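You operate a simulated robot arm through the tools that you are given. There is no shell and no other tool. Be economical: measure what you need, move in short steps, check, and stop when the job is done.

Carry out the task below with a simulated two-armed robot. There is one attempt and no reset: what you move stays moved.

JOB
Drain the clear cup on the air board and set the air to 4 bar.
Fine: red air lever shut first; watch the cup run dry; drain shut, then air lever open.

It is judged by the outcome, as a careful person would: the job done as asked, and still so three seconds after it is handed in. It fails if anything else is knocked over, pushed out of place, dropped, spilled or broken.

ROBOT AND FRAMES
Two 7-joint arms with two-finger parallel grippers on one trunk, hanging from a carriage that runs on a rail from [-916, -1116] to [467, 569] (x, y) and turns from -5.76 to 6.248 rad about z. Base frame: it is fixed where the carriage stands at the start and does not move with it; the origin is on the floor, on the carriage's upright axis, x ahead of it, y to its left, z up. Units: mm, rad, N and s.
The left shoulder is at the start at [40, 161, 1297], the right one opposite. With the tool pointing down near the work surface each hand reaches from about 280 to 780 mm from the robot's upright axis, wherever it stands, measured 20 degrees to its own side. Places, roughly: air dial [1100, 0, 1200]; air gauge [1200, 100, 1400]; clear cup [1100, 0, 1100]; drain lever [1100, 0, 1000]; red air lever [1000, -100, 1400]. Payload 4.4 kg a hand.
The tool frame of a hand sits at the grasp point between the pads (the TCP): z along the fingers, y along the line on which they close. The tips reach 23 mm beyond it. The gripper opens to 94 mm. The fingers are 38 mm wide and 10 mm thick; the gripper's body (54 by 96 mm) begins 39 mm behind the TCP.
Orientation is told as [roll, pitch, yaw] about the base's x, y, z axes, in that order, counted from this pose: with the fingers straight down and closing along the base's y, the tool's x points along the base's -x, its y along +y and its z along -z.

CONTROLS
- The arms move only by the tool servo_tool. It takes "left_series", "right_series" or both (then of equal length, played together; a hand with none holds still); each is text: rows parted by semicolons, each of 7 numbers parted by spaces: the shift along the base's x, y, z in units of 150 mm (1.0 is 150 mm), then the turn, a rotation vector about the base's x, y, z in units of 120 degrees (1.0 is 120 degrees), then the finger opening in mm, from 0 to 94. In form: tx ty tz rx ry rz jaw; .... A call has 1 to 12 rows; each row is the pose to reach, as a shift and turn from the pose commanded when the call began. A call with a number of a shift or a turn outside -1 to 1 is refused whole. Each row takes 0.2 s and may step no farther than 50 mm and 0.15 rad from the row before; otherwise, or with a gripper value out of range, the whole call is refused. Where a pose cannot be reached the arm comes as near as it can. A force on the tool above 80 N (or 10 N above the force at the start of the call, whichever is more), or a blocked arm, ends the call early, and 0.2 s more pass. Each finger travels about 45 mm/s and halts on what it meets, pressing with about 23 N; the grip force reading is that of the motor and also rises with nothing between the fingers. The clock runs only during rows and for 0.2 s after the last one: add rows that repeat a pose to give the fingers time. It gives the time, the measured TCP pose, the force on the tool (base axes), the opening and the grip force at its end, in the units of the frame above (readings bear some noise), with the torque about the TCP (base axes, N m) and any sound that the robot's microphone picked up.
- Cameras (640 x 400 px; columns grow to the right, rows downward): "scene" is now at [250.3, -18.1, 1653.5]; the picture's right is [-0.18, -0.98, 0.00], its down [-0.10, 0.02, -1.00] and it looks along [0.98, -0.17, -0.10] (base axes); focal length 219 px, centre (320, 200). "left" rides on the left gripper at [86, -16, -75] in its tool frame; the picture's right is [0.18, 0.98, 0.00], its down [-0.58, 0.11, -0.81] and it looks along [-0.79, 0.15, 0.59] (tool axes); focal length 243 px, centre (320, 200). "right" rides on the right gripper at [86, 16, -75] in its tool frame; the picture's right is [-0.18, 0.98, 0.00], its down [-0.58, -0.11, -0.81] and it looks along [-0.79, -0.15, 0.59] (tool axes); focal length 243 px, centre (320, 200). There is no depth. A picture from a camera that has moved, and an enlarged one, comes with that camera's place and axes in the base frame and with its lens.
- camera(camera): a new picture of that camera. It takes no simulated time.
- raise_lower(by): slides the trunk up (or, below 0, down) by that many mm; the arms and the scene camera ride with it, the base frame stays. It gives what a move gives, with no picture.
- base_move(legs): drives the robot by 1 to 6 legs, each [ahead, left, turn to the left] in mm, mm and rad, along the robot's own axes; the way and the turn of a leg run together, so that a leg with both is an arc; at most 1500 mm and 3.142 rad a leg. The arms and the cameras ride along, it lands a little off, and it stops where it bumps. It keeps to its track: a leg is cut to what the track allows. It gives what a move gives.
- pan_tilt(pan, tilt): turns the head with the scene camera to pan (to the left, within 1.501 rad either way) and tilt (down, from -0.506 to 1.204), counted from straight ahead of the robot. It gives what a move gives.
- enlarge(camera, box): a new picture of the part [left, top, right, bottom] of that camera's present view, enlarged. It takes no simulated time.
- finish_job(): hands the job in; it is judged then, once.

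Work in short steps. Places have to be worked out from the pictures, the camera data and where the tool is seen: move nearer, look again, correct. Check each grasp and each placing, and mend what went wrong. You have 120 turns and 88 pictures in all, those below and enlarged ones among them. Open the grippers and draw the arms clear of the work before you hand the job in, unless the task says otherwise; then end with one line.

The tools are called after "Emit:" by a JSON object that holds its "fn" and its "kwargs". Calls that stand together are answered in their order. servo_tool: Moves the arms, as the interface text tells. Its arguments: {"type":"object","properties":{"left_series":{"type":"string"},"right_series":{"type":"string"}},"required":[]} The other tools are called the same way: raise_lower (by) slides the trunk up or down; base_move (legs) drives the base; pan_tilt (pan, tilt) turns the head that bears the scene camera; camera (camera) takes a picture; enlarge (camera, box) takes an enlarged picture of a part of a camera's view; finish_job () hands the job in.

At the start:

```text
time: 0.0
left_tool_pos: [519.1, 182.4, 1610.1]
left_ee_rot: [0.0, -0.002, 0.0]
left_wrist_force: [0.0, -0.1, 0.2]
left_wrist_torque: [0.0, 0.03, 0.03]
left_grip_width: 94.3
left_grasp_force: 0.0
right_tool_pos: [417.2, -165.3, 1621.1]
right_ee_rot: [0.0, 0.0, 0.0]
right_wrist_force: [0.7, 0.0, -0.1]
right_wrist_torque: [0.0, -0.01, -0.02]
right_grip_width: 94.3
right_grasp_force: 0.0
trunk travel left (down, up): [-434.0, 336.0]
robot x, y, heading: [2.5, -0.8, -0.001]
head pan, tilt: [-0.176, 0.098]
```

scene: 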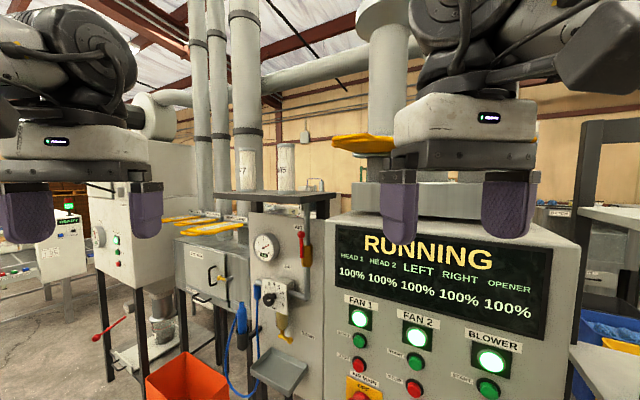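
right: 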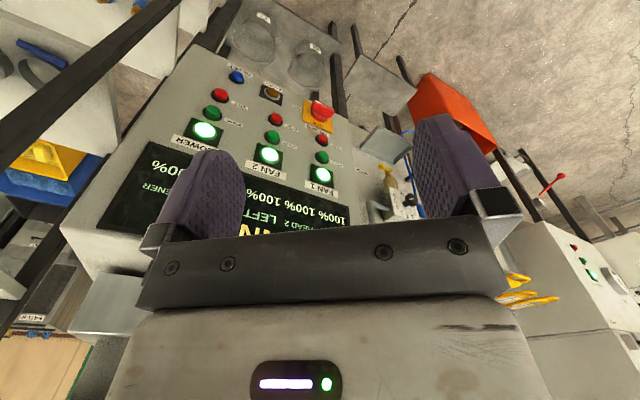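
left: 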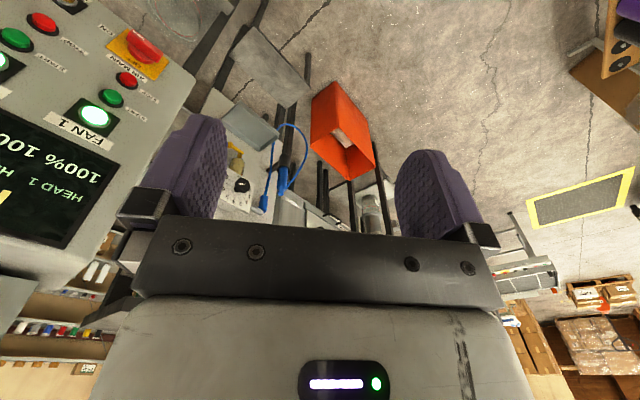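

The scene shows the air board around columns 250-320. I enlarge it to see gauge, lever, dial, cup, and drain.

Emit:
{"fn": "enlarge", "kwargs": {"camera": "scene", "box": [220, 180, 350, 400]}}

Emit:
{"fn": "enlarge", "kwargs": {"camera": "scene", "box": [240, 260, 320, 350]}}

```text
1.82 times, centred on (285, 290) of scene
camera zoom: at [250.3, -18.1, 1653.5], right [-0.18, -0.98, 0.0], down [-0.1, 0.02, -1.0], along [0.98, -0.17, -0.1], focal length 398 px, centre (384, 36)
```

zoom: 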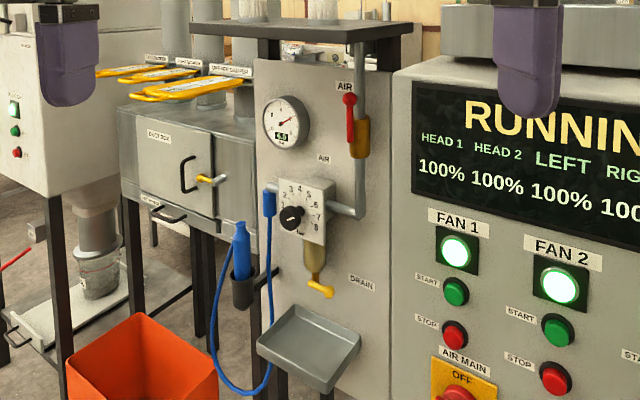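

```text
4.44 times, centred on (280, 305) of scene
camera zoom: at [250.3, -18.1, 1653.5], right [-0.18, -0.98, 0.0], down [-0.1, 0.02, -1.0], along [0.98, -0.17, -0.1], focal length 972 px, centre (498, -267)
```

zoom: 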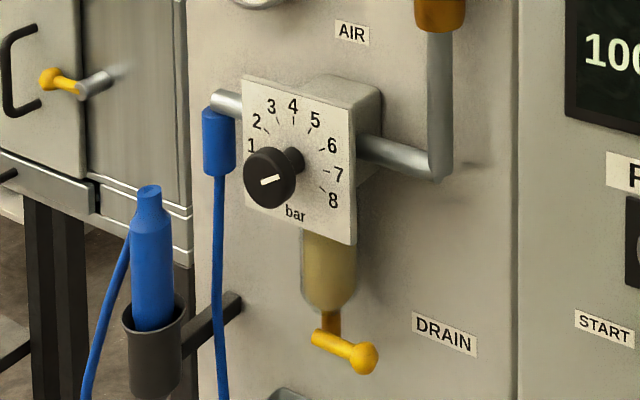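

The board seems to face the rail squarely (its normal near [-0.77, 0.63]). I turn the robot to face it, then slide left along the rail.

Emit:
{"fn": "base_move", "kwargs": {"legs": [[0, 0, -0.684], [0, 450, 0]]}}

Emit:
{"fn": "pan_tilt", "kwargs": {"pan": 0.15, "tilt": 0.35}}

Emit:
{"fn": "camera", "kwargs": {"camera": "scene"}}

```text
time: 4.5
left_tool_pos: [803.7, 160.7, 1610.3]
left_ee_rot: [0.0, -0.002, -0.686]
left_wrist_force: [1.0, -0.6, 0.3]
left_wrist_torque: [-0.02, -0.02, 0.02]
left_grip_width: 93.9
left_grasp_force: 0.0
right_tool_pos: [504.1, -45.2, 1620.0]
right_ee_rot: [0.0, 0.0, -0.687]
right_wrist_force: [-0.2, 0.5, -0.1]
right_wrist_torque: [0.02, 0.0, -0.01]
right_grip_width: 94.0
right_grasp_force: 0.0
trunk travel left (down, up): [-434.0, 336.0]
robot x, y, heading: [286.4, 345.8, -0.69]
head pan, tilt: [-0.176, 0.098]
```

```text
time: 5.4
left_tool_pos: [802.4, 160.6, 1609.6]
left_ee_rot: [-0.001, -0.003, -0.685]
left_wrist_force: [1.0, 0.5, 0.1]
left_wrist_torque: [-0.01, 0.06, 0.01]
left_grip_width: 94.1
left_grasp_force: 0.0
right_tool_pos: [504.0, -44.0, 1621.6]
right_ee_rot: [0.0, 0.0, -0.685]
right_wrist_force: [0.3, 0.4, -0.6]
right_wrist_torque: [0.01, 0.01, 0.02]
right_grip_width: 94.1
right_grasp_force: 0.0
trunk travel left (down, up): [-434.0, 336.0]
robot x, y, heading: [285.7, 345.5, -0.689]
head pan, tilt: [0.15, 0.351]
```

```text
82 pictures are left
camera scene: at [489.6, 197.2, 1629.9], right [-0.51, -0.86, 0.0], down [-0.29, 0.18, -0.94], along [0.81, -0.48, -0.34], focal length 219 px, centre (320, 200)
```

scene: 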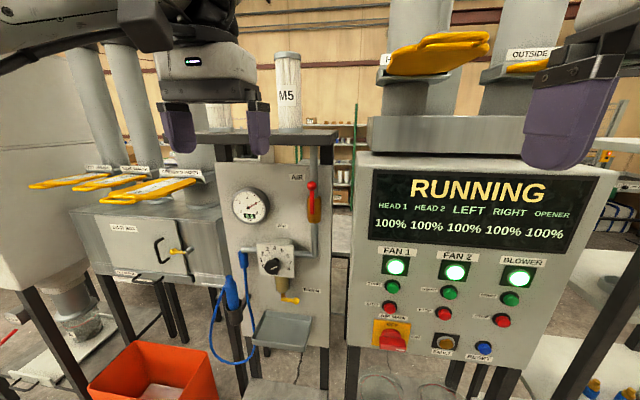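

Triangulated: knob ≈ (1052,37,1205), gauge ≈ (1156,58,1375), red lever tip ≈ (1007,-83,1457). I zoom for detail.

Emit:
{"fn": "enlarge", "kwargs": {"camera": "scene", "box": [225, 165, 335, 235]}}

Emit:
{"fn": "enlarge", "kwargs": {"camera": "scene", "box": [225, 230, 335, 310]}}

```text
5.71 times, centred on (280, 200) of scene
camera zoom: at [489.6, 197.2, 1629.9], right [-0.51, -0.86, 0.0], down [-0.29, 0.18, -0.94], along [0.81, -0.48, -0.34], focal length 1250 px, centre (549, 200)
```

zoom: 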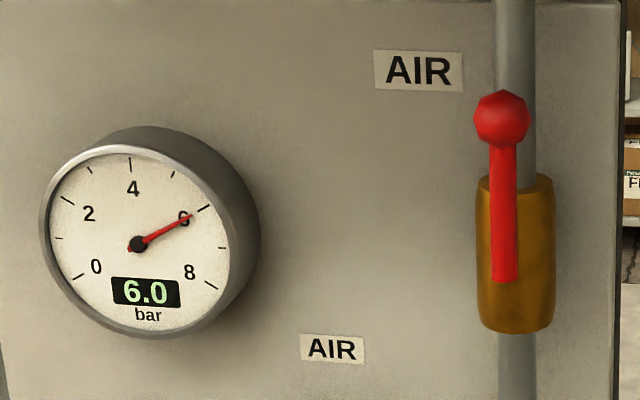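

```text
5.00 times, centred on (280, 270) of scene
camera zoom: at [489.6, 197.2, 1629.9], right [-0.51, -0.86, 0.0], down [-0.29, 0.18, -0.94], along [0.81, -0.48, -0.34], focal length 1094 px, centre (520, -150)
```

zoom: 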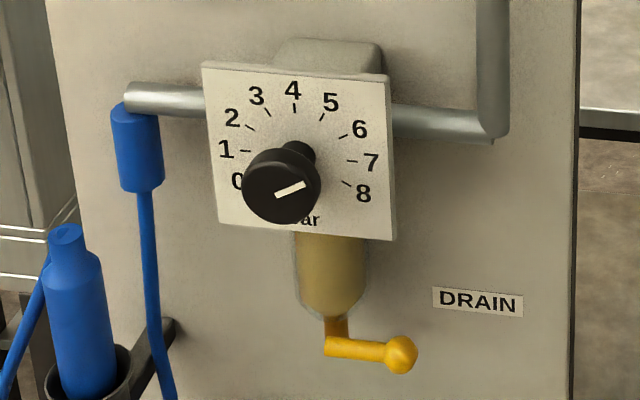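

Dial scale is 30°/bar with the knob at 6, and the gauge reads 6.0. I level the left hand so its fingers point at the board, while staying short of it.

Emit:
{"fn": "servo_tool", "kwargs": {"left_series": "0.035 -0.057 -0.091 -0.0434 -0.0526 0 60; 0.069 -0.115 -0.182 -0.0867 -0.1053 0 30; 0.104 -0.172 -0.273 -0.130 -0.158 0 0; 0.138 -0.229 -0.364 -0.1735 -0.2105 0 0; 0.173 -0.286 -0.455 -0.217 -0.263 0 0; 0.207 -0.344 -0.545 -0.260 -0.316 0 0; 0.242 -0.401 -0.636 -0.3035 -0.3685 0 0; 0.276 -0.458 -0.727 -0.347 -0.421 0 0; 0.311 -0.515 -0.818 -0.390 -0.474 0 0; 0.345 -0.573 -0.909 -0.4335 -0.526 0 0; 0.38 -0.63 -1 -0.477 -0.579 0 0; 0.38 -0.63 -1 -0.477 -0.579 0 0"}}

Emit:
{"fn": "camera", "kwargs": {"camera": "scene"}}

Emit:
{"fn": "camera", "kwargs": {"camera": "left"}}

```text
time: 8.0
left_tool_pos: [858.8, 67.5, 1460.6]
left_ee_rot: [-2.325, -1.567, 1.636]
left_wrist_force: [0.3, -0.8, 0.0]
left_wrist_torque: [0.0, 0.02, -0.02]
left_grip_width: 0.0
left_grasp_force: 22.9
right_tool_pos: [503.9, -44.4, 1621.1]
right_ee_rot: [0.002, 0.001, -0.689]
right_wrist_force: [-0.3, -0.2, -0.3]
right_wrist_torque: [-0.01, 0.01, -0.01]
right_grip_width: 94.0
right_grasp_force: 0.0
trunk travel left (down, up): [-434.0, 336.0]
robot x, y, heading: [287.9, 348.4, -0.688]
head pan, tilt: [0.15, 0.351]
```

```text
79 pictures are left
camera scene: at [489.7, 197.3, 1629.9], right [-0.51, -0.86, 0.0], down [-0.3, 0.18, -0.94], along [0.81, -0.48, -0.34], focal length 219 px, centre (320, 200)
```

scene: 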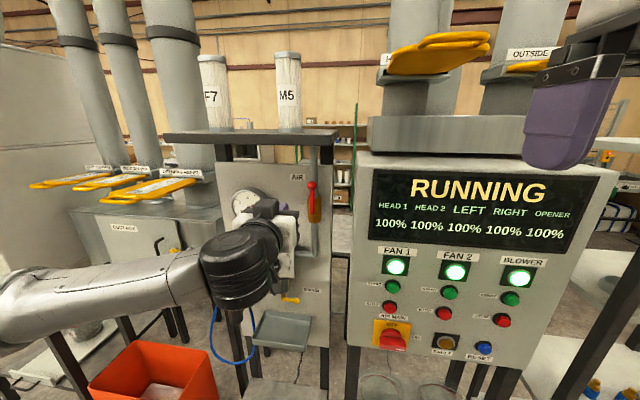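

```text
78 pictures are left
camera left: at [791.7, 102.1, 1374.9], right [0.63, 0.76, -0.19], down [-0.55, 0.6, 0.58], along [0.55, -0.26, 0.79], focal length 243 px, centre (320, 200)
```

left: 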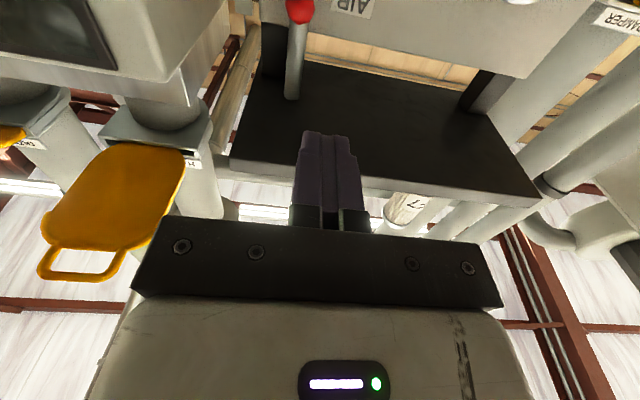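

The wrist view confirms the red knob at ≈ (1007,-82,1457), with its pivot about 83 mm below. I bring the closed fingertips to its right side, short of it in depth.

Emit:
{"fn": "servo_tool", "kwargs": {"left_series": "0.107 -0.185 -0.02 0 0 0 0; 0.213 -0.371 -0.04 0 0 0 0; 0.32 -0.556 -0.06 0 0 0 0; 0.426 -0.742 -0.08 0 0 0 0; 0.533 -0.927 -0.1 0 0 0 0; 0.533 -0.927 -0.1 0 0 0 0"}}

Emit:
{"fn": "camera", "kwargs": {"camera": "left"}}

Emit:
{"fn": "camera", "kwargs": {"camera": "scene"}}

```text
time: 9.4
left_tool_pos: [938.1, -72.1, 1444.4]
left_ee_rot: [-2.335, -1.568, 1.643]
left_wrist_force: [0.2, 0.0, 0.4]
left_wrist_torque: [0.02, -0.01, -0.02]
left_grip_width: 0.1
left_grasp_force: 22.9
right_tool_pos: [503.4, -44.1, 1621.3]
right_ee_rot: [0.0, 0.0, -0.686]
right_wrist_force: [-0.6, -0.8, 0.3]
right_wrist_torque: [0.0, 0.0, -0.01]
right_grip_width: 94.1
right_grasp_force: 0.0
trunk travel left (down, up): [-434.0, 336.0]
robot x, y, heading: [286.8, 343.8, -0.685]
head pan, tilt: [0.15, 0.351]
```

```text
77 pictures are left
camera left: at [871.3, -38.1, 1359.1], right [0.63, 0.76, -0.19], down [-0.55, 0.6, 0.58], along [0.55, -0.26, 0.79], focal length 243 px, centre (320, 200)
```

left: 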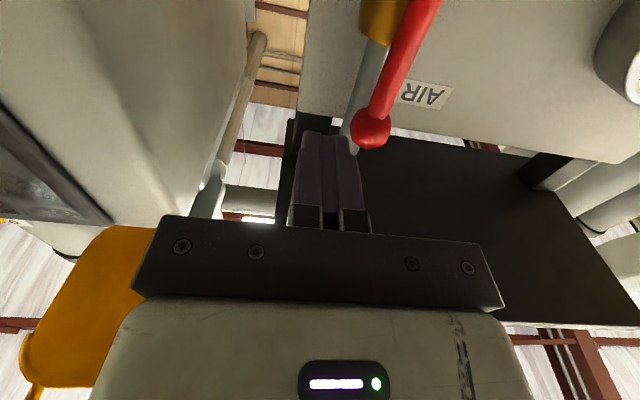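

```text
76 pictures are left
camera scene: at [489.7, 197.3, 1629.9], right [-0.51, -0.86, 0.0], down [-0.3, 0.18, -0.94], along [0.81, -0.48, -0.34], focal length 219 px, centre (320, 200)
```

scene: 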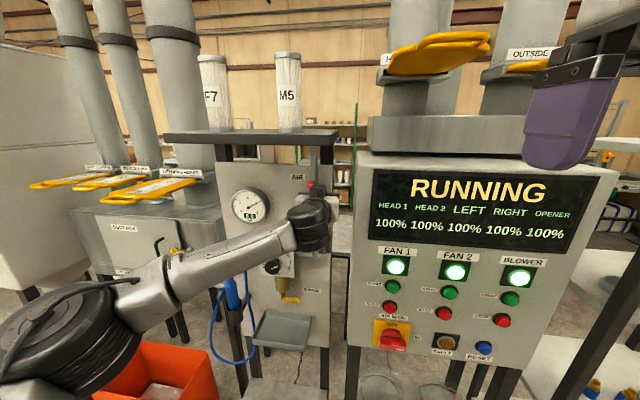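

The fingertips are just right of the ball, as planned. I move 41 mm forward, then 12 mm left to make contact.

Emit:
{"fn": "servo_tool", "kwargs": {"left_series": "0.105 -0.087 0 0 0 0 0; 0.211 -0.173 0 0 0 0 0; 0.232 -0.147 0 0 0 0 0; 0.253 -0.121 0 0 0 0 0; 0.274 -0.095 0 0 0 0 0"}}

Emit:
{"fn": "camera", "kwargs": {"camera": "left"}}

```text
time: 10.6
left_tool_pos: [978.2, -89.0, 1444.5]
left_ee_rot: [-2.347, -1.566, 1.657]
left_wrist_force: [0.5, -0.7, 0.5]
left_wrist_torque: [0.02, -0.01, 0.01]
left_grip_width: 0.0
left_grasp_force: 22.8
right_tool_pos: [503.9, -43.2, 1620.3]
right_ee_rot: [0.001, 0.001, -0.687]
right_wrist_force: [-0.3, -0.3, 0.9]
right_wrist_torque: [-0.02, 0.01, 0.0]
right_grip_width: 93.9
right_grasp_force: 0.2
trunk travel left (down, up): [-434.0, 336.0]
robot x, y, heading: [289.0, 350.9, -0.685]
head pan, tilt: [0.15, 0.351]
```

```text
75 pictures are left
camera left: at [912.0, -53.2, 1359.8], right [0.63, 0.76, -0.19], down [-0.55, 0.6, 0.58], along [0.55, -0.26, 0.79], focal length 243 px, centre (320, 200)
```

left: 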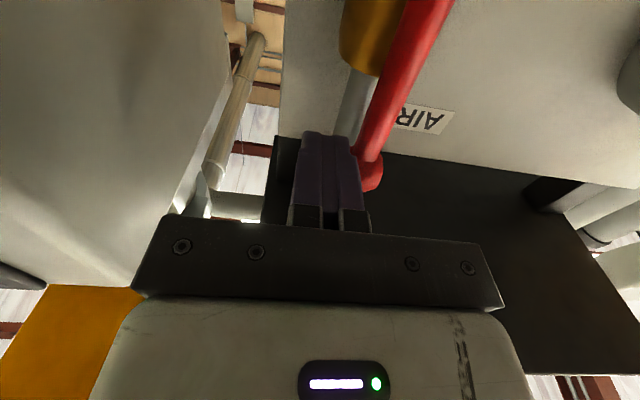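

Nearly touching. I push left 20 mm in small steps and read the force.

Emit:
{"fn": "servo_tool", "kwargs": {"left_series": "0.021 0.026 0 0 0 0 0; 0.042 0.052 0 0 0 0 0; 0.063 0.077 0 0 0 0 0; 0.085 0.103 0 0 0 0 0"}}

Emit:
{"fn": "camera", "kwargs": {"camera": "left"}}

```text
time: 11.6
left_tool_pos: [994.2, -72.1, 1445.5]
left_ee_rot: [-2.266, -1.569, 1.577]
left_wrist_force: [0.5, 0.5, 0.5]
left_wrist_torque: [-0.01, 0.04, -0.03]
left_grip_width: 0.0
left_grasp_force: 23.5
right_tool_pos: [503.3, -44.6, 1620.7]
right_ee_rot: [0.0, -0.001, -0.687]
right_wrist_force: [-0.3, -0.9, -0.2]
right_wrist_torque: [-0.01, 0.0, -0.01]
right_grip_width: 93.8
right_grasp_force: 0.0
trunk travel left (down, up): [-434.0, 336.0]
robot x, y, heading: [286.7, 348.9, -0.69]
head pan, tilt: [0.15, 0.351]
```

```text
74 pictures are left
camera left: at [926.3, -37.9, 1359.6], right [0.63, 0.76, -0.19], down [-0.55, 0.6, 0.58], along [0.55, -0.26, 0.79], focal length 243 px, centre (320, 200)
```

left: 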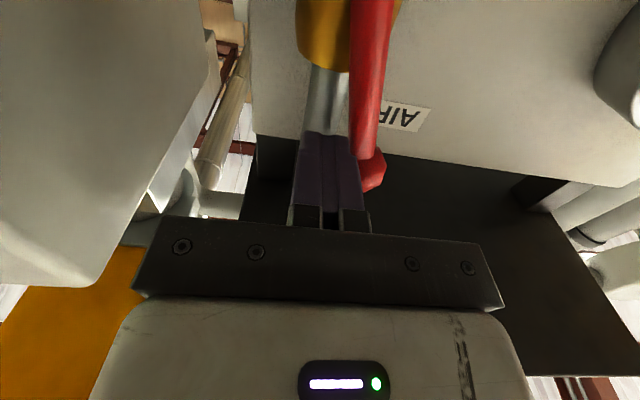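

The lever yields easily to the left. I follow its arc about the pivot down to roughly 75°.

Emit:
{"fn": "servo_tool", "kwargs": {"left_series": "0.035 0.043 0.01 0 0 0 0; 0.07 0.085 0.02 0 0 0 0; 0.108 0.131 0 0 0 0 0; 0.146 0.178 -0.02 0 0 0 0; 0.178 0.217 -0.05 0 0 0 0; 0.209 0.255 -0.083 0 0 0 0; 0.239 0.291 -0.13 0 0 0 0; 0.268 0.327 -0.18 0 0 0 0"}}

Emit:
{"fn": "camera", "kwargs": {"camera": "left"}}

Emit:
{"fn": "camera", "kwargs": {"camera": "scene"}}

```text
time: 13.4
left_tool_pos: [1030.5, -25.7, 1416.2]
left_ee_rot: [-1.792, -1.566, 1.099]
left_wrist_force: [-3.3, -11.1, -4.5]
left_wrist_torque: [-0.14, 0.2, -0.27]
left_grip_width: 0.1
left_grasp_force: 23.3
right_tool_pos: [501.9, -45.0, 1621.1]
right_ee_rot: [-0.001, -0.001, -0.687]
right_wrist_force: [0.0, 0.2, 0.5]
right_wrist_torque: [0.01, 0.01, -0.03]
right_grip_width: 93.9
right_grasp_force: 0.1
trunk travel left (down, up): [-434.0, 336.0]
robot x, y, heading: [286.2, 348.5, -0.682]
head pan, tilt: [0.15, 0.351]
```

```text
73 pictures are left
camera left: at [963.0, 9.2, 1331.6], right [0.63, 0.75, -0.19], down [-0.55, 0.6, 0.58], along [0.55, -0.26, 0.79], focal length 243 px, centre (320, 200)
```

left: 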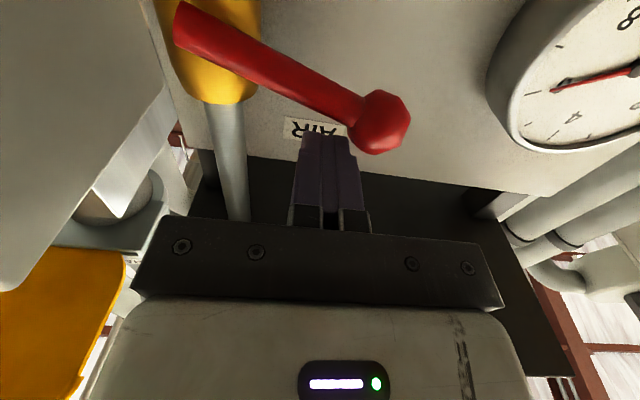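

```text
72 pictures are left
camera scene: at [488.9, 196.5, 1629.8], right [-0.51, -0.86, 0.0], down [-0.3, 0.18, -0.94], along [0.81, -0.48, -0.34], focal length 219 px, centre (320, 200)
```

scene: 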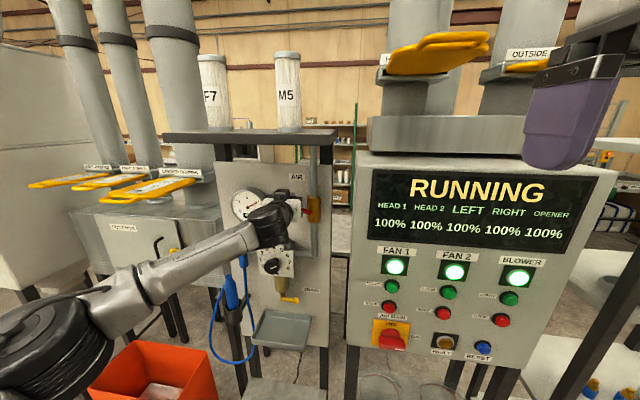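

Lever is around 70–75°. I continue downward with little sideways motion to reach horizontal.

Emit:
{"fn": "servo_tool", "kwargs": {"left_series": "-0.008 -0.01 -0.04 0 0 0 0; 0 0 -0.08 0 0 0 0; 0.005 0.006 -0.12 0 0 0 0; 0.005 0.006 -0.16 0 0 0 0"}}

Emit:
{"fn": "camera", "kwargs": {"camera": "left"}}

```text
time: 14.4
left_tool_pos: [1033.6, -21.6, 1397.4]
left_ee_rot: [-2.549, -1.566, 1.865]
left_wrist_force: [-0.9, -1.0, 3.9]
left_wrist_torque: [-0.05, -0.06, -0.01]
left_grip_width: 0.0
left_grasp_force: 23.2
right_tool_pos: [505.6, -44.3, 1621.1]
right_ee_rot: [-0.001, 0.001, -0.686]
right_wrist_force: [0.2, 0.1, -0.1]
right_wrist_torque: [0.0, 0.0, -0.02]
right_grip_width: 94.0
right_grasp_force: 0.0
trunk travel left (down, up): [-434.0, 336.0]
robot x, y, heading: [289.6, 344.6, -0.69]
head pan, tilt: [0.15, 0.351]
```

```text
71 pictures are left
camera left: at [966.4, 13.1, 1310.8], right [0.62, 0.76, -0.19], down [-0.55, 0.6, 0.58], along [0.55, -0.26, 0.79], focal length 243 px, centre (320, 200)
```

left: 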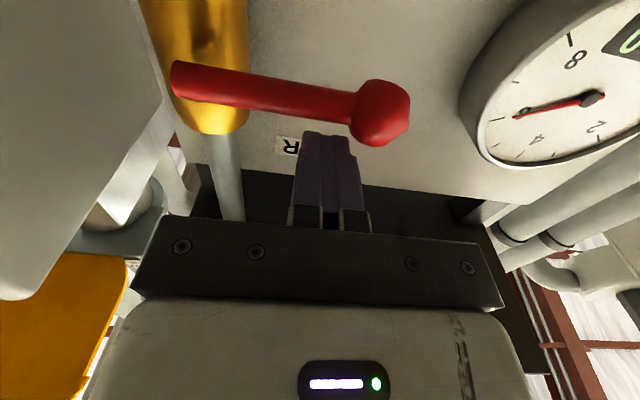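

Almost horizontal with light force. I push down a bit more to find the stop.

Emit:
{"fn": "servo_tool", "kwargs": {"left_series": "0 0 -0.03 0 0 0 0; 0 0 -0.06 0 0 0 0; 0 0 -0.08 0 0 0 0"}}

Emit:
{"fn": "camera", "kwargs": {"camera": "left"}}

Emit:
{"fn": "enlarge", "kwargs": {"camera": "scene", "box": [225, 165, 335, 315]}}

```text
time: 15.2
left_tool_pos: [1035.2, -22.6, 1394.8]
left_ee_rot: [-2.745, -1.556, 2.058]
left_wrist_force: [-12.7, 8.1, 38.0]
left_wrist_torque: [-0.35, -0.37, 0.22]
left_grip_width: 0.0
left_grasp_force: 23.4
left hand out of reach, approached as far as the arm can: row 3
right_tool_pos: [505.0, -44.6, 1621.9]
right_ee_rot: [0.001, -0.002, -0.689]
right_wrist_force: [0.2, 0.3, 0.0]
right_wrist_torque: [0.0, -0.01, -0.01]
right_grip_width: 94.0
right_grasp_force: 0.1
trunk travel left (down, up): [-434.0, 336.0]
robot x, y, heading: [286.5, 351.2, -0.69]
head pan, tilt: [0.15, 0.351]
```

```text
70 pictures are left
camera left: at [967.7, 11.2, 1309.3], right [0.62, 0.76, -0.19], down [-0.56, 0.6, 0.57], along [0.55, -0.25, 0.8], focal length 243 px, centre (320, 200)
```

left: 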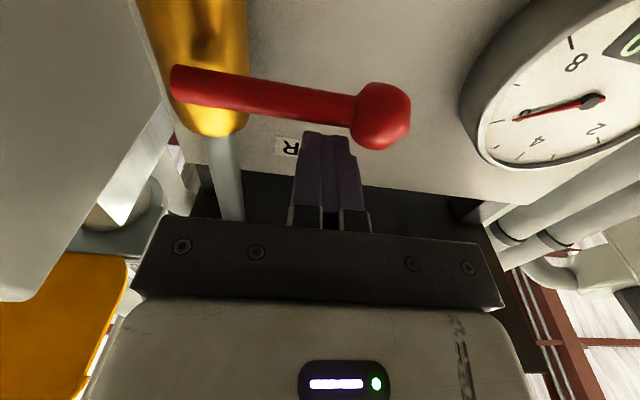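

```text
2.67 times, centred on (280, 240) of scene
camera zoom: at [490.8, 196.7, 1630.8], right [-0.51, -0.86, 0.0], down [-0.29, 0.17, -0.94], along [0.81, -0.48, -0.34], focal length 583 px, centre (427, 93)
```

zoom: 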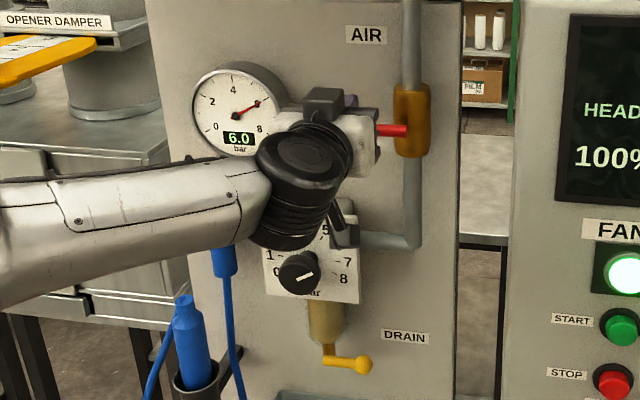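

The 38 N reaction means the lever is at its stop, so it is shut. I lift off the lever and retreat from the board.

Emit:
{"fn": "servo_tool", "kwargs": {"left_series": "0 0 0.12 0 0 0 0; -0.1 0.08 0.15 0 0 0 0; -0.3 0.246 0.15 0 0 0 0; -0.5 0.41 0.15 0 0 0 0; -0.7 0.574 0.15 0 0 0 0; -0.8 0.656 0.15 0 0 0 0"}}

Emit:
{"fn": "raise_lower", "kwargs": {"by": -230}}

Emit:
{"fn": "camera", "kwargs": {"camera": "scene"}}

Emit:
{"fn": "camera", "kwargs": {"camera": "left"}}

```text
time: 16.6
left_tool_pos: [913.4, 76.9, 1409.9]
left_ee_rot: [-2.319, -1.567, 1.631]
left_wrist_force: [-0.1, 0.3, -0.4]
left_wrist_torque: [0.04, 0.01, 0.0]
left_grip_width: 0.1
left_grasp_force: 23.0
right_tool_pos: [504.2, -44.4, 1620.7]
right_ee_rot: [-0.001, -0.002, -0.686]
right_wrist_force: [-0.1, -0.2, -0.5]
right_wrist_torque: [0.04, 0.02, -0.01]
right_grip_width: 94.1
right_grasp_force: 0.0
trunk travel left (down, up): [-434.0, 336.0]
robot x, y, heading: [286.3, 349.1, -0.685]
head pan, tilt: [0.15, 0.351]
```

```text
time: 19.0
left_tool_pos: [914.4, 76.0, 1179.4]
left_ee_rot: [-2.279, -1.567, 1.59]
left_wrist_force: [-0.1, -0.5, -0.2]
left_wrist_torque: [-0.04, 0.01, 0.02]
left_grip_width: 0.1
left_grasp_force: 22.7
right_tool_pos: [505.5, -44.4, 1390.6]
right_ee_rot: [-0.001, 0.0, -0.687]
right_wrist_force: [0.0, 0.1, 0.0]
right_wrist_torque: [-0.02, 0.0, -0.01]
right_grip_width: 94.2
right_grasp_force: 0.0
trunk travel left (down, up): [-204.0, 566.0]
robot x, y, heading: [290.6, 349.3, -0.689]
head pan, tilt: [0.15, 0.351]
```

```text
68 pictures are left
camera scene: at [489.7, 197.2, 1400.0], right [-0.51, -0.86, 0.0], down [-0.3, 0.18, -0.94], along [0.81, -0.48, -0.34], focal length 219 px, centre (320, 200)
```

scene: 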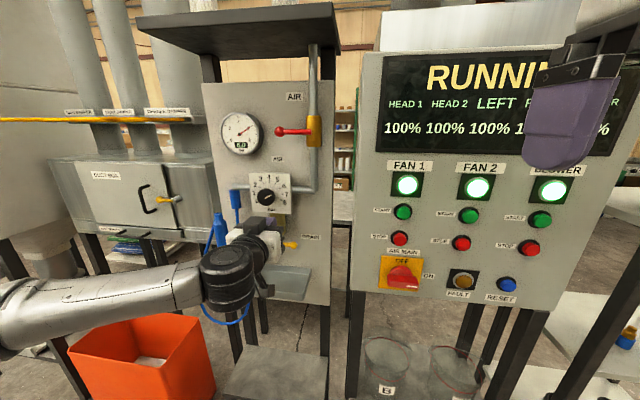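

```text
67 pictures are left
camera left: at [847.2, 110.1, 1094.1], right [0.63, 0.76, -0.19], down [-0.55, 0.6, 0.58], along [0.55, -0.26, 0.79], focal length 243 px, centre (320, 200)
```

left: 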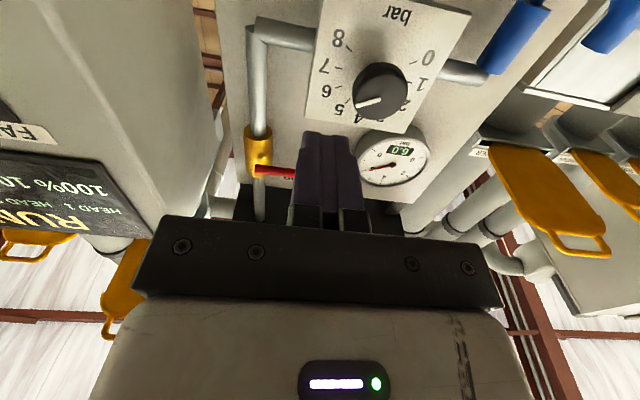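

Lever is clearly shut. I zoom on the drain to see its geometry.

Emit:
{"fn": "enlarge", "kwargs": {"camera": "scene", "box": [240, 165, 330, 300]}}

```text
2.96 times, centred on (285, 232) of scene
camera zoom: at [489.7, 197.2, 1400.0], right [-0.51, -0.86, 0.0], down [-0.3, 0.18, -0.94], along [0.81, -0.48, -0.34], focal length 648 px, centre (424, 104)
```

zoom: 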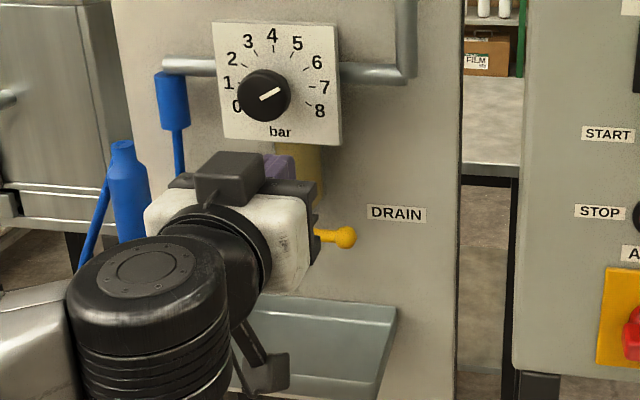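

Drain valve is near z≈1035, L≈640–680 (board-parallel axis). I pitch the hand 45° down-forward, which keeps the wrist camera clear of the tray, and come down for a close look.

Emit:
{"fn": "servo_tool", "kwargs": {"left_series": "0.06 -0.033 -0.132 0.0397 0.0482 0 0; 0.12 -0.067 -0.264 0.0795 0.0965 0 0; 0.18 -0.1 -0.397 0.119 0.145 0 0; 0.24 -0.133 -0.529 0.159 0.193 0 0; 0.3 -0.167 -0.661 0.199 0.241 0 0; 0.36 -0.2 -0.793 0.2385 0.2895 0 0; 0.36 -0.2 -0.793 0.2385 0.2895 0 0"}}

Emit:
{"fn": "camera", "kwargs": {"camera": "left"}}

Emit:
{"fn": "camera", "kwargs": {"camera": "scene"}}

```text
time: 20.6
left_tool_pos: [968.0, 46.0, 1060.3]
left_ee_rot: [-0.005, -0.785, -0.685]
left_wrist_force: [-0.1, 0.2, -0.4]
left_wrist_torque: [0.01, 0.0, 0.01]
left_grip_width: 0.0
left_grasp_force: 23.2
right_tool_pos: [503.6, -44.4, 1390.9]
right_ee_rot: [0.0, 0.0, -0.686]
right_wrist_force: [-0.3, -0.8, -0.3]
right_wrist_torque: [0.0, -0.03, 0.03]
right_grip_width: 94.0
right_grasp_force: 0.0
trunk travel left (down, up): [-204.0, 566.0]
robot x, y, heading: [287.3, 347.6, -0.69]
head pan, tilt: [0.15, 0.351]
```

```text
65 pictures are left
camera left: at [870.3, 106.5, 1053.2], right [0.52, 0.84, -0.13], down [-0.05, 0.19, 0.98], along [0.85, -0.51, 0.14], focal length 243 px, centre (320, 200)
```

left: 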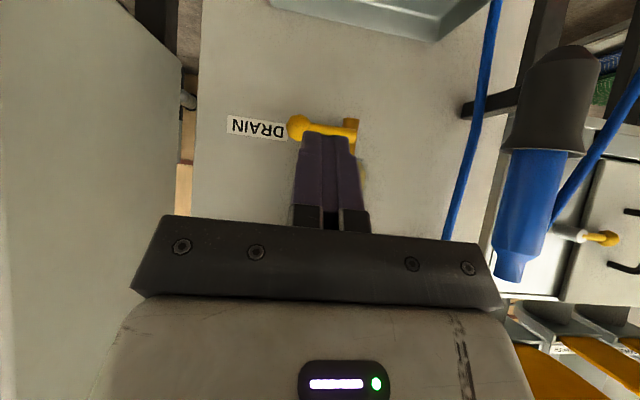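

```text
64 pictures are left
camera scene: at [489.6, 197.5, 1399.8], right [-0.51, -0.86, 0.0], down [-0.3, 0.18, -0.94], along [0.81, -0.48, -0.34], focal length 219 px, centre (320, 200)
```

scene: 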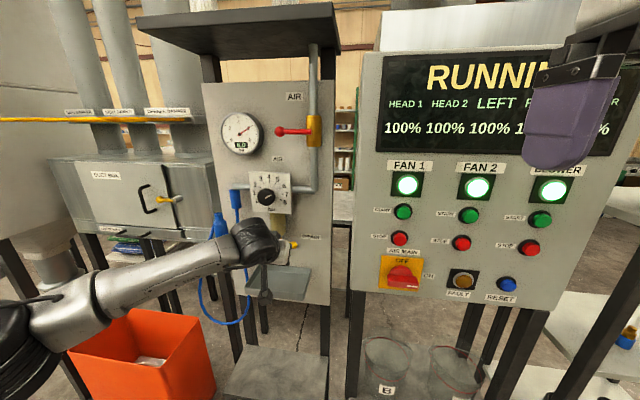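

The drain lever is in view: ball ≈ (1060,-44,1021), pivot ~53 mm to its left. I zoom to judge the hinge axis.

Emit:
{"fn": "enlarge", "kwargs": {"camera": "left", "box": [260, 90, 400, 180]}}

Emit:
{"fn": "enlarge", "kwargs": {"camera": "scene", "box": [240, 165, 330, 300]}}

```text
4.44 times, centred on (330, 135) of left
camera zoom: at [870.3, 106.5, 1053.2], right [0.52, 0.84, -0.13], down [-0.05, 0.19, 0.98], along [0.85, -0.51, 0.14], focal length 1078 px, centre (276, 489)
```

zoom: 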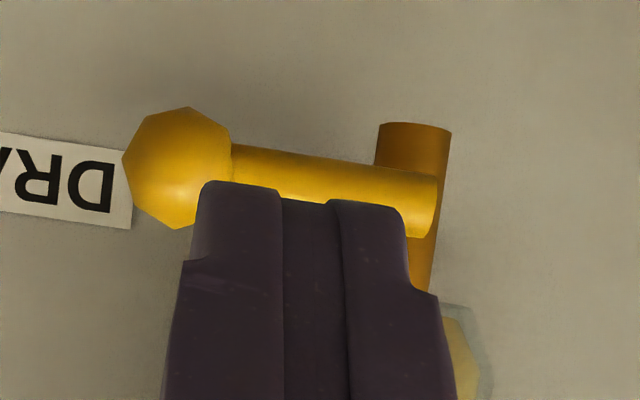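

```text
2.96 times, centred on (285, 232) of scene
camera zoom: at [489.6, 197.5, 1399.8], right [-0.51, -0.86, 0.0], down [-0.3, 0.18, -0.94], along [0.81, -0.48, -0.34], focal length 648 px, centre (424, 104)
```

zoom: 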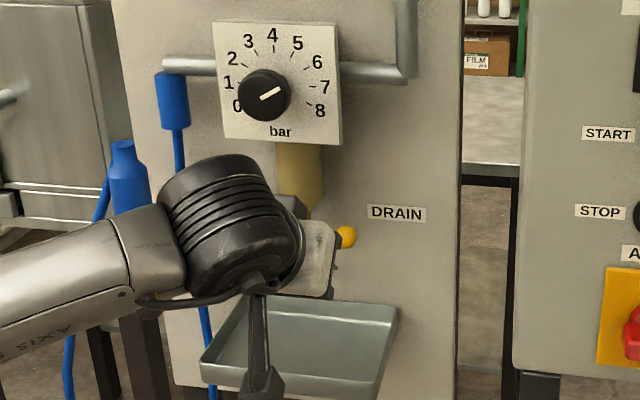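

The lever sits in front of the outlet pipe, hinged about the board's normal like the red one, so down should be open. I flatten the tilt to 30° for clearance under the knob and move in above the ball.

Emit:
{"fn": "servo_tool", "kwargs": {"left_series": "0 0 0.04 -0.04 -0.048 0 0; 0 -0.02 0.08 -0.0795 -0.0965 0 0; 0.1 -0.12 0.08 -0.0795 -0.0965 0 0; 0.2 -0.21 0.08 -0.0795 -0.0965 0 0; 0.3 -0.3 0.07 -0.0795 -0.0965 0 0; 0.4 -0.39 0.06 -0.0795 -0.0965 0 0; 0.472 -0.465 0.05 -0.0795 -0.0965 0 0; 0.472 -0.465 0.05 -0.0795 -0.0965 0 0"}}

Emit:
{"fn": "camera", "kwargs": {"camera": "left"}}

Emit:
{"fn": "enlarge", "kwargs": {"camera": "scene", "box": [240, 165, 330, 300]}}

```text
time: 22.4
left_tool_pos: [1040.9, -22.6, 1068.0]
left_ee_rot: [-0.006, -1.048, -0.685]
left_wrist_force: [0.1, 0.4, 0.3]
left_wrist_torque: [0.02, 0.02, 0.02]
left_grip_width: 0.0
left_grasp_force: 23.0
right_tool_pos: [503.9, -43.6, 1390.7]
right_ee_rot: [0.001, 0.001, -0.687]
right_wrist_force: [-0.1, 0.3, -0.3]
right_wrist_torque: [0.02, -0.02, 0.0]
right_grip_width: 93.8
right_grasp_force: 0.2
trunk travel left (down, up): [-204.0, 566.0]
robot x, y, heading: [285.5, 351.3, -0.686]
head pan, tilt: [0.15, 0.351]
```

```text
61 pictures are left
camera left: at [946.8, 32.3, 1031.0], right [0.55, 0.82, -0.16], down [-0.25, 0.35, 0.91], along [0.8, -0.46, 0.39], focal length 243 px, centre (320, 200)
```

left: 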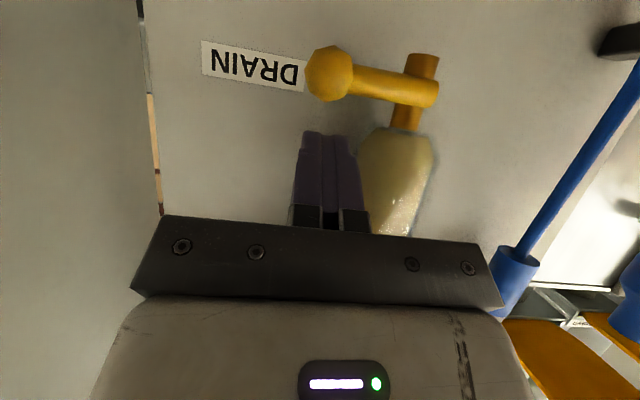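

```text
2.96 times, centred on (285, 232) of scene
camera zoom: at [489.7, 197.5, 1399.9], right [-0.51, -0.86, 0.0], down [-0.3, 0.18, -0.94], along [0.81, -0.48, -0.34], focal length 648 px, centre (424, 104)
```

zoom: 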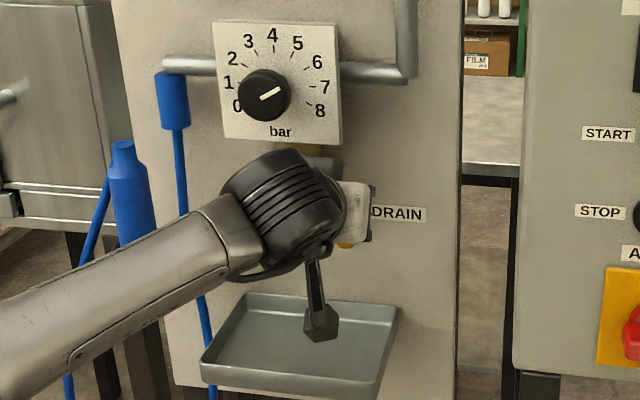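

Ball refined to about A=852, L=643, z=1020. I go 19 mm farther in above it and then press down gently.

Emit:
{"fn": "servo_tool", "kwargs": {"left_series": "0.055 -0.033 0 0 0 0 0; 0.11 -0.065 0 0 0 0 0; 0.11 -0.065 -0.05 0 0 0 0; 0.11 -0.065 -0.1 0 0 0 0; 0.11 -0.065 -0.15 0 0 0 0; 0.11 -0.065 -0.2 0 0 0 0"}}

Emit:
{"fn": "camera", "kwargs": {"camera": "left"}}

```text
time: 23.8
left_tool_pos: [1054.8, -34.7, 1038.0]
left_ee_rot: [-0.003, -1.049, -0.683]
left_wrist_force: [1.6, 0.2, 0.1]
left_wrist_torque: [0.02, -0.03, 0.02]
left_grip_width: 0.0
left_grasp_force: 23.3
right_tool_pos: [504.7, -43.8, 1391.8]
right_ee_rot: [0.0, 0.0, -0.687]
right_wrist_force: [0.7, -0.2, 0.6]
right_wrist_torque: [0.01, 0.0, 0.0]
right_grip_width: 93.8
right_grasp_force: 0.1
trunk travel left (down, up): [-204.0, 566.0]
robot x, y, heading: [284.8, 346.8, -0.687]
head pan, tilt: [0.15, 0.351]
```

```text
59 pictures are left
camera left: at [962.9, 21.0, 1001.2], right [0.55, 0.82, -0.16], down [-0.25, 0.35, 0.91], along [0.8, -0.46, 0.39], focal length 243 px, centre (320, 200)
```

left: 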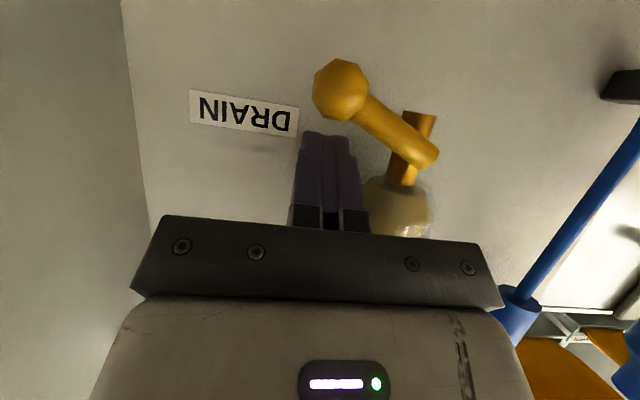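

The lever swings down easily, now around 35°. I follow the arc down and leftward to vertical.

Emit:
{"fn": "servo_tool", "kwargs": {"left_series": "0.005 0.006 -0.06 0 0 0 0; 0.01 0.012 -0.12 0 0 0 0; 0.018 0.022 -0.18 0 0 0 0; 0.025 0.031 -0.247 0 0 0 0; 0.05 0.062 -0.28 0 0 0 0; 0.076 0.093 -0.307 0 0 0 0; 0.09 0.11 -0.315 0 0 0 0"}}

Emit:
{"fn": "camera", "kwargs": {"camera": "left"}}

Emit:
{"fn": "enlarge", "kwargs": {"camera": "scene", "box": [220, 100, 330, 300]}}

```text
time: 25.4
left_tool_pos: [1069.4, -18.6, 990.2]
left_ee_rot: [-0.005, -1.048, -0.685]
left_wrist_force: [-1.0, -0.9, -0.9]
left_wrist_torque: [0.0, 0.0, -0.03]
left_grip_width: 0.0
left_grasp_force: 23.0
right_tool_pos: [503.5, -43.9, 1390.8]
right_ee_rot: [0.001, 0.001, -0.687]
right_wrist_force: [0.1, -1.1, -0.2]
right_wrist_torque: [-0.01, 0.03, -0.03]
right_grip_width: 93.8
right_grasp_force: 0.0
trunk travel left (down, up): [-204.0, 566.0]
robot x, y, heading: [287.9, 346.8, -0.687]
head pan, tilt: [0.15, 0.351]
```

```text
58 pictures are left
camera left: at [976.1, 38.4, 954.2], right [0.55, 0.82, -0.16], down [-0.25, 0.35, 0.91], along [0.8, -0.46, 0.39], focal length 243 px, centre (320, 200)
```

left: 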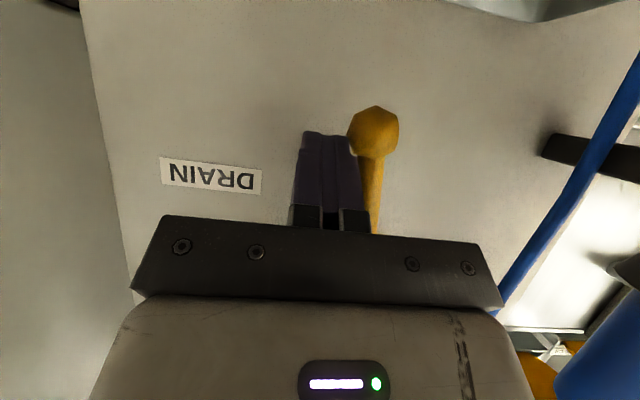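

```text
2.00 times, centred on (275, 200) of scene
camera zoom: at [489.5, 197.3, 1399.9], right [-0.51, -0.86, 0.0], down [-0.3, 0.18, -0.94], along [0.81, -0.48, -0.34], focal length 438 px, centre (410, 200)
```

zoom: 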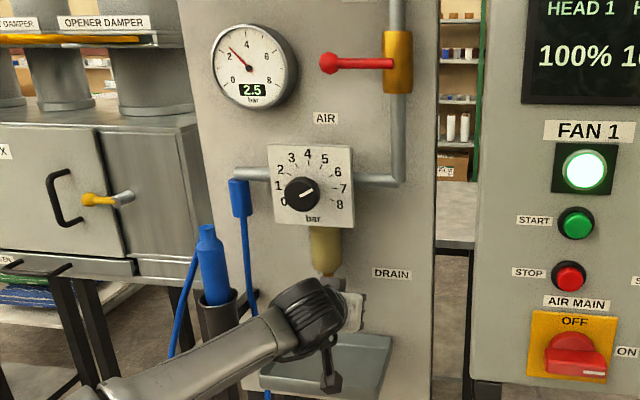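

Draining: the gauge is down to 2.5 bar. I nudge the lever to its stop.

Emit:
{"fn": "servo_tool", "kwargs": {"left_series": "0.021 0.026 -0.01 0 0 0 0; 0.042 0.052 -0.015 0 0 0 0; 0.055 0.067 -0.015 0 0 0 0"}}

Emit:
{"fn": "camera", "kwargs": {"camera": "left"}}

Emit:
{"fn": "enlarge", "kwargs": {"camera": "scene", "box": [220, 100, 330, 300]}}

```text
time: 26.2
left_tool_pos: [1076.5, -10.2, 988.9]
left_ee_rot: [-0.009, -1.048, -0.682]
left_wrist_force: [-5.5, -6.1, 0.8]
left_wrist_torque: [-0.16, 0.09, -0.1]
left_grip_width: 0.0
left_grasp_force: 22.8
right_tool_pos: [502.3, -45.5, 1391.3]
right_ee_rot: [-0.003, -0.001, -0.685]
right_wrist_force: [0.5, 0.7, -0.3]
right_wrist_torque: [-0.01, 0.03, 0.01]
right_grip_width: 94.1
right_grasp_force: 0.1
trunk travel left (down, up): [-204.0, 566.0]
robot x, y, heading: [285.6, 350.4, -0.69]
head pan, tilt: [0.15, 0.351]
```

```text
56 pictures are left
camera left: at [982.1, 46.0, 951.8], right [0.56, 0.82, -0.16], down [-0.24, 0.35, 0.91], along [0.8, -0.46, 0.39], focal length 243 px, centre (320, 200)
```

left: 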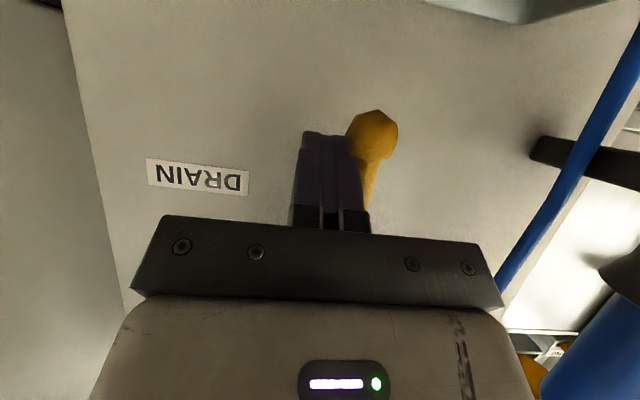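

```text
2.00 times, centred on (275, 200) of scene
camera zoom: at [488.9, 196.4, 1399.9], right [-0.51, -0.86, 0.0], down [-0.3, 0.18, -0.94], along [0.81, -0.48, -0.34], focal length 438 px, centre (410, 200)
```

zoom: 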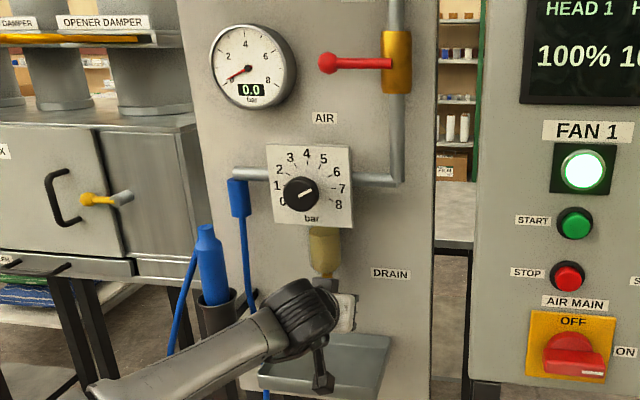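

Pressure is 0 and the lever is at its stop. I withdraw the hand to view the cup and lever.

Emit:
{"fn": "servo_tool", "kwargs": {"left_series": "-0.04 -0.05 0 0 0 0 0; -0.2 0.08 0 0 0 0 0; -0.4 0.25 0 0 0 0 0; -0.5 0.33 0 0 0 0 0; -0.5 0.33 0 0 0 0 0; -0.5 0.33 0 0 0 0 0"}}

Emit:
{"fn": "camera", "kwargs": {"camera": "left"}}

Emit:
{"fn": "enlarge", "kwargs": {"camera": "scene", "box": [240, 200, 320, 300]}}

```text
time: 27.6
left_tool_pos: [1004.4, 42.7, 987.2]
left_ee_rot: [-0.005, -1.05, -0.684]
left_wrist_force: [0.2, -0.5, -0.5]
left_wrist_torque: [-0.01, 0.0, 0.0]
left_grip_width: 0.2
left_grasp_force: 22.8
right_tool_pos: [504.1, -44.2, 1391.4]
right_ee_rot: [0.0, -0.001, -0.687]
right_wrist_force: [-0.4, -1.0, -0.6]
right_wrist_torque: [0.01, 0.03, 0.0]
right_grip_width: 94.1
right_grasp_force: 0.2
trunk travel left (down, up): [-204.0, 566.0]
robot x, y, heading: [286.4, 348.8, -0.683]
head pan, tilt: [0.15, 0.351]
```

```text
54 pictures are left
camera left: at [909.9, 98.1, 951.8], right [0.55, 0.82, -0.16], down [-0.25, 0.35, 0.91], along [0.8, -0.46, 0.39], focal length 243 px, centre (320, 200)
```

left: 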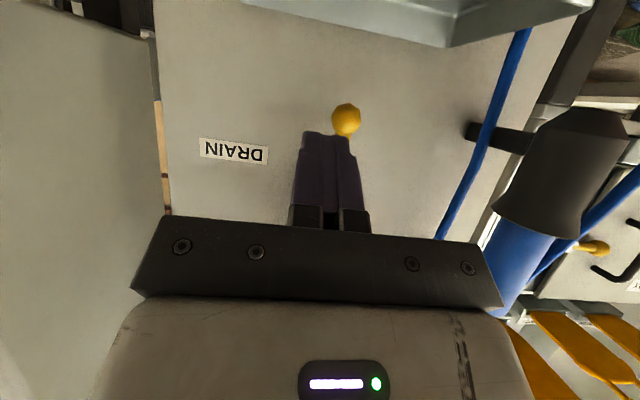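

```text
4.00 times, centred on (280, 250) of scene
camera zoom: at [489.6, 197.3, 1399.9], right [-0.51, -0.86, 0.0], down [-0.3, 0.18, -0.94], along [0.81, -0.48, -0.34], focal length 875 px, centre (480, 0)
```

zoom: 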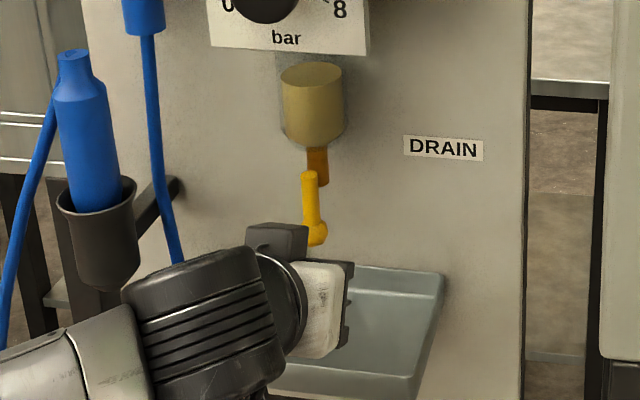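

The cup level is falling and the lever points straight down. While it drains, I shift the hand to the left side of the drain lever.

Emit:
{"fn": "servo_tool", "kwargs": {"left_series": "0.08 0.1 0 0 0 0 0; 0.16 0.2 0 0 0 0 0; 0.24 0.294 0 0 0 0 0; 0.3 0.245 0 0 0 0 0; 0.344 0.209 0 0 0 0 0; 0.344 0.209 0 0 0 0 0; 0.344 0.209 0 0 0 0 0; 0.344 0.209 0 0 0 0 0; 0.344 0.209 0 0 0 0 0; 0.344 0.209 0 0 0 0 0; 0.344 0.209 0 0 0 0 0; 0.344 0.209 0 0 0 0 0"}}

Emit:
{"fn": "camera", "kwargs": {"camera": "left"}}

Emit:
{"fn": "enlarge", "kwargs": {"camera": "scene", "box": [240, 200, 320, 300]}}

```text
time: 30.2
left_tool_pos: [1056.5, 74.8, 988.4]
left_ee_rot: [-0.005, -1.048, -0.683]
left_wrist_force: [0.0, -0.1, -0.4]
left_wrist_torque: [-0.02, 0.01, -0.04]
left_grip_width: 0.0
left_grasp_force: 23.0
right_tool_pos: [504.9, -43.4, 1391.7]
right_ee_rot: [0.001, 0.0, -0.688]
right_wrist_force: [0.6, 0.0, 0.0]
right_wrist_torque: [0.0, -0.01, 0.0]
right_grip_width: 93.9
right_grasp_force: 0.1
trunk travel left (down, up): [-204.0, 566.0]
robot x, y, heading: [288.0, 347.9, -0.685]
head pan, tilt: [0.15, 0.351]
```

```text
52 pictures are left
camera left: at [961.6, 129.9, 952.5], right [0.55, 0.82, -0.16], down [-0.25, 0.35, 0.91], along [0.8, -0.46, 0.39], focal length 243 px, centre (320, 200)
```

left: 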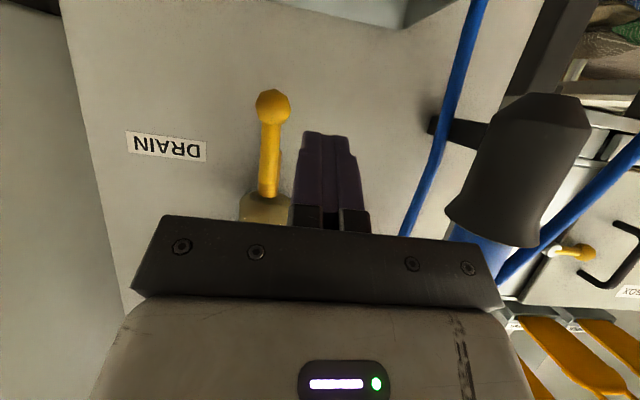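

```text
4.00 times, centred on (280, 250) of scene
camera zoom: at [489.6, 197.3, 1399.9], right [-0.51, -0.86, 0.0], down [-0.3, 0.18, -0.94], along [0.81, -0.48, -0.34], focal length 875 px, centre (480, 0)
```

zoom: 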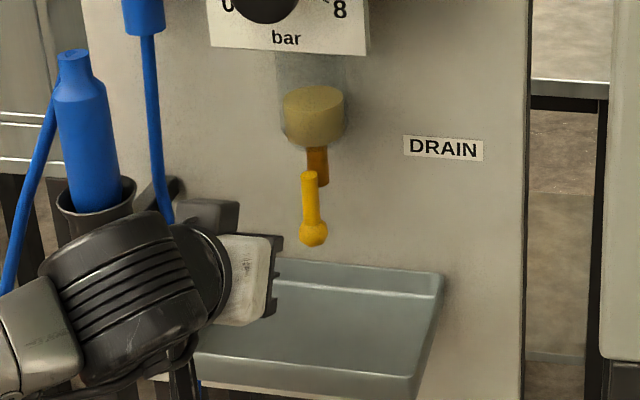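

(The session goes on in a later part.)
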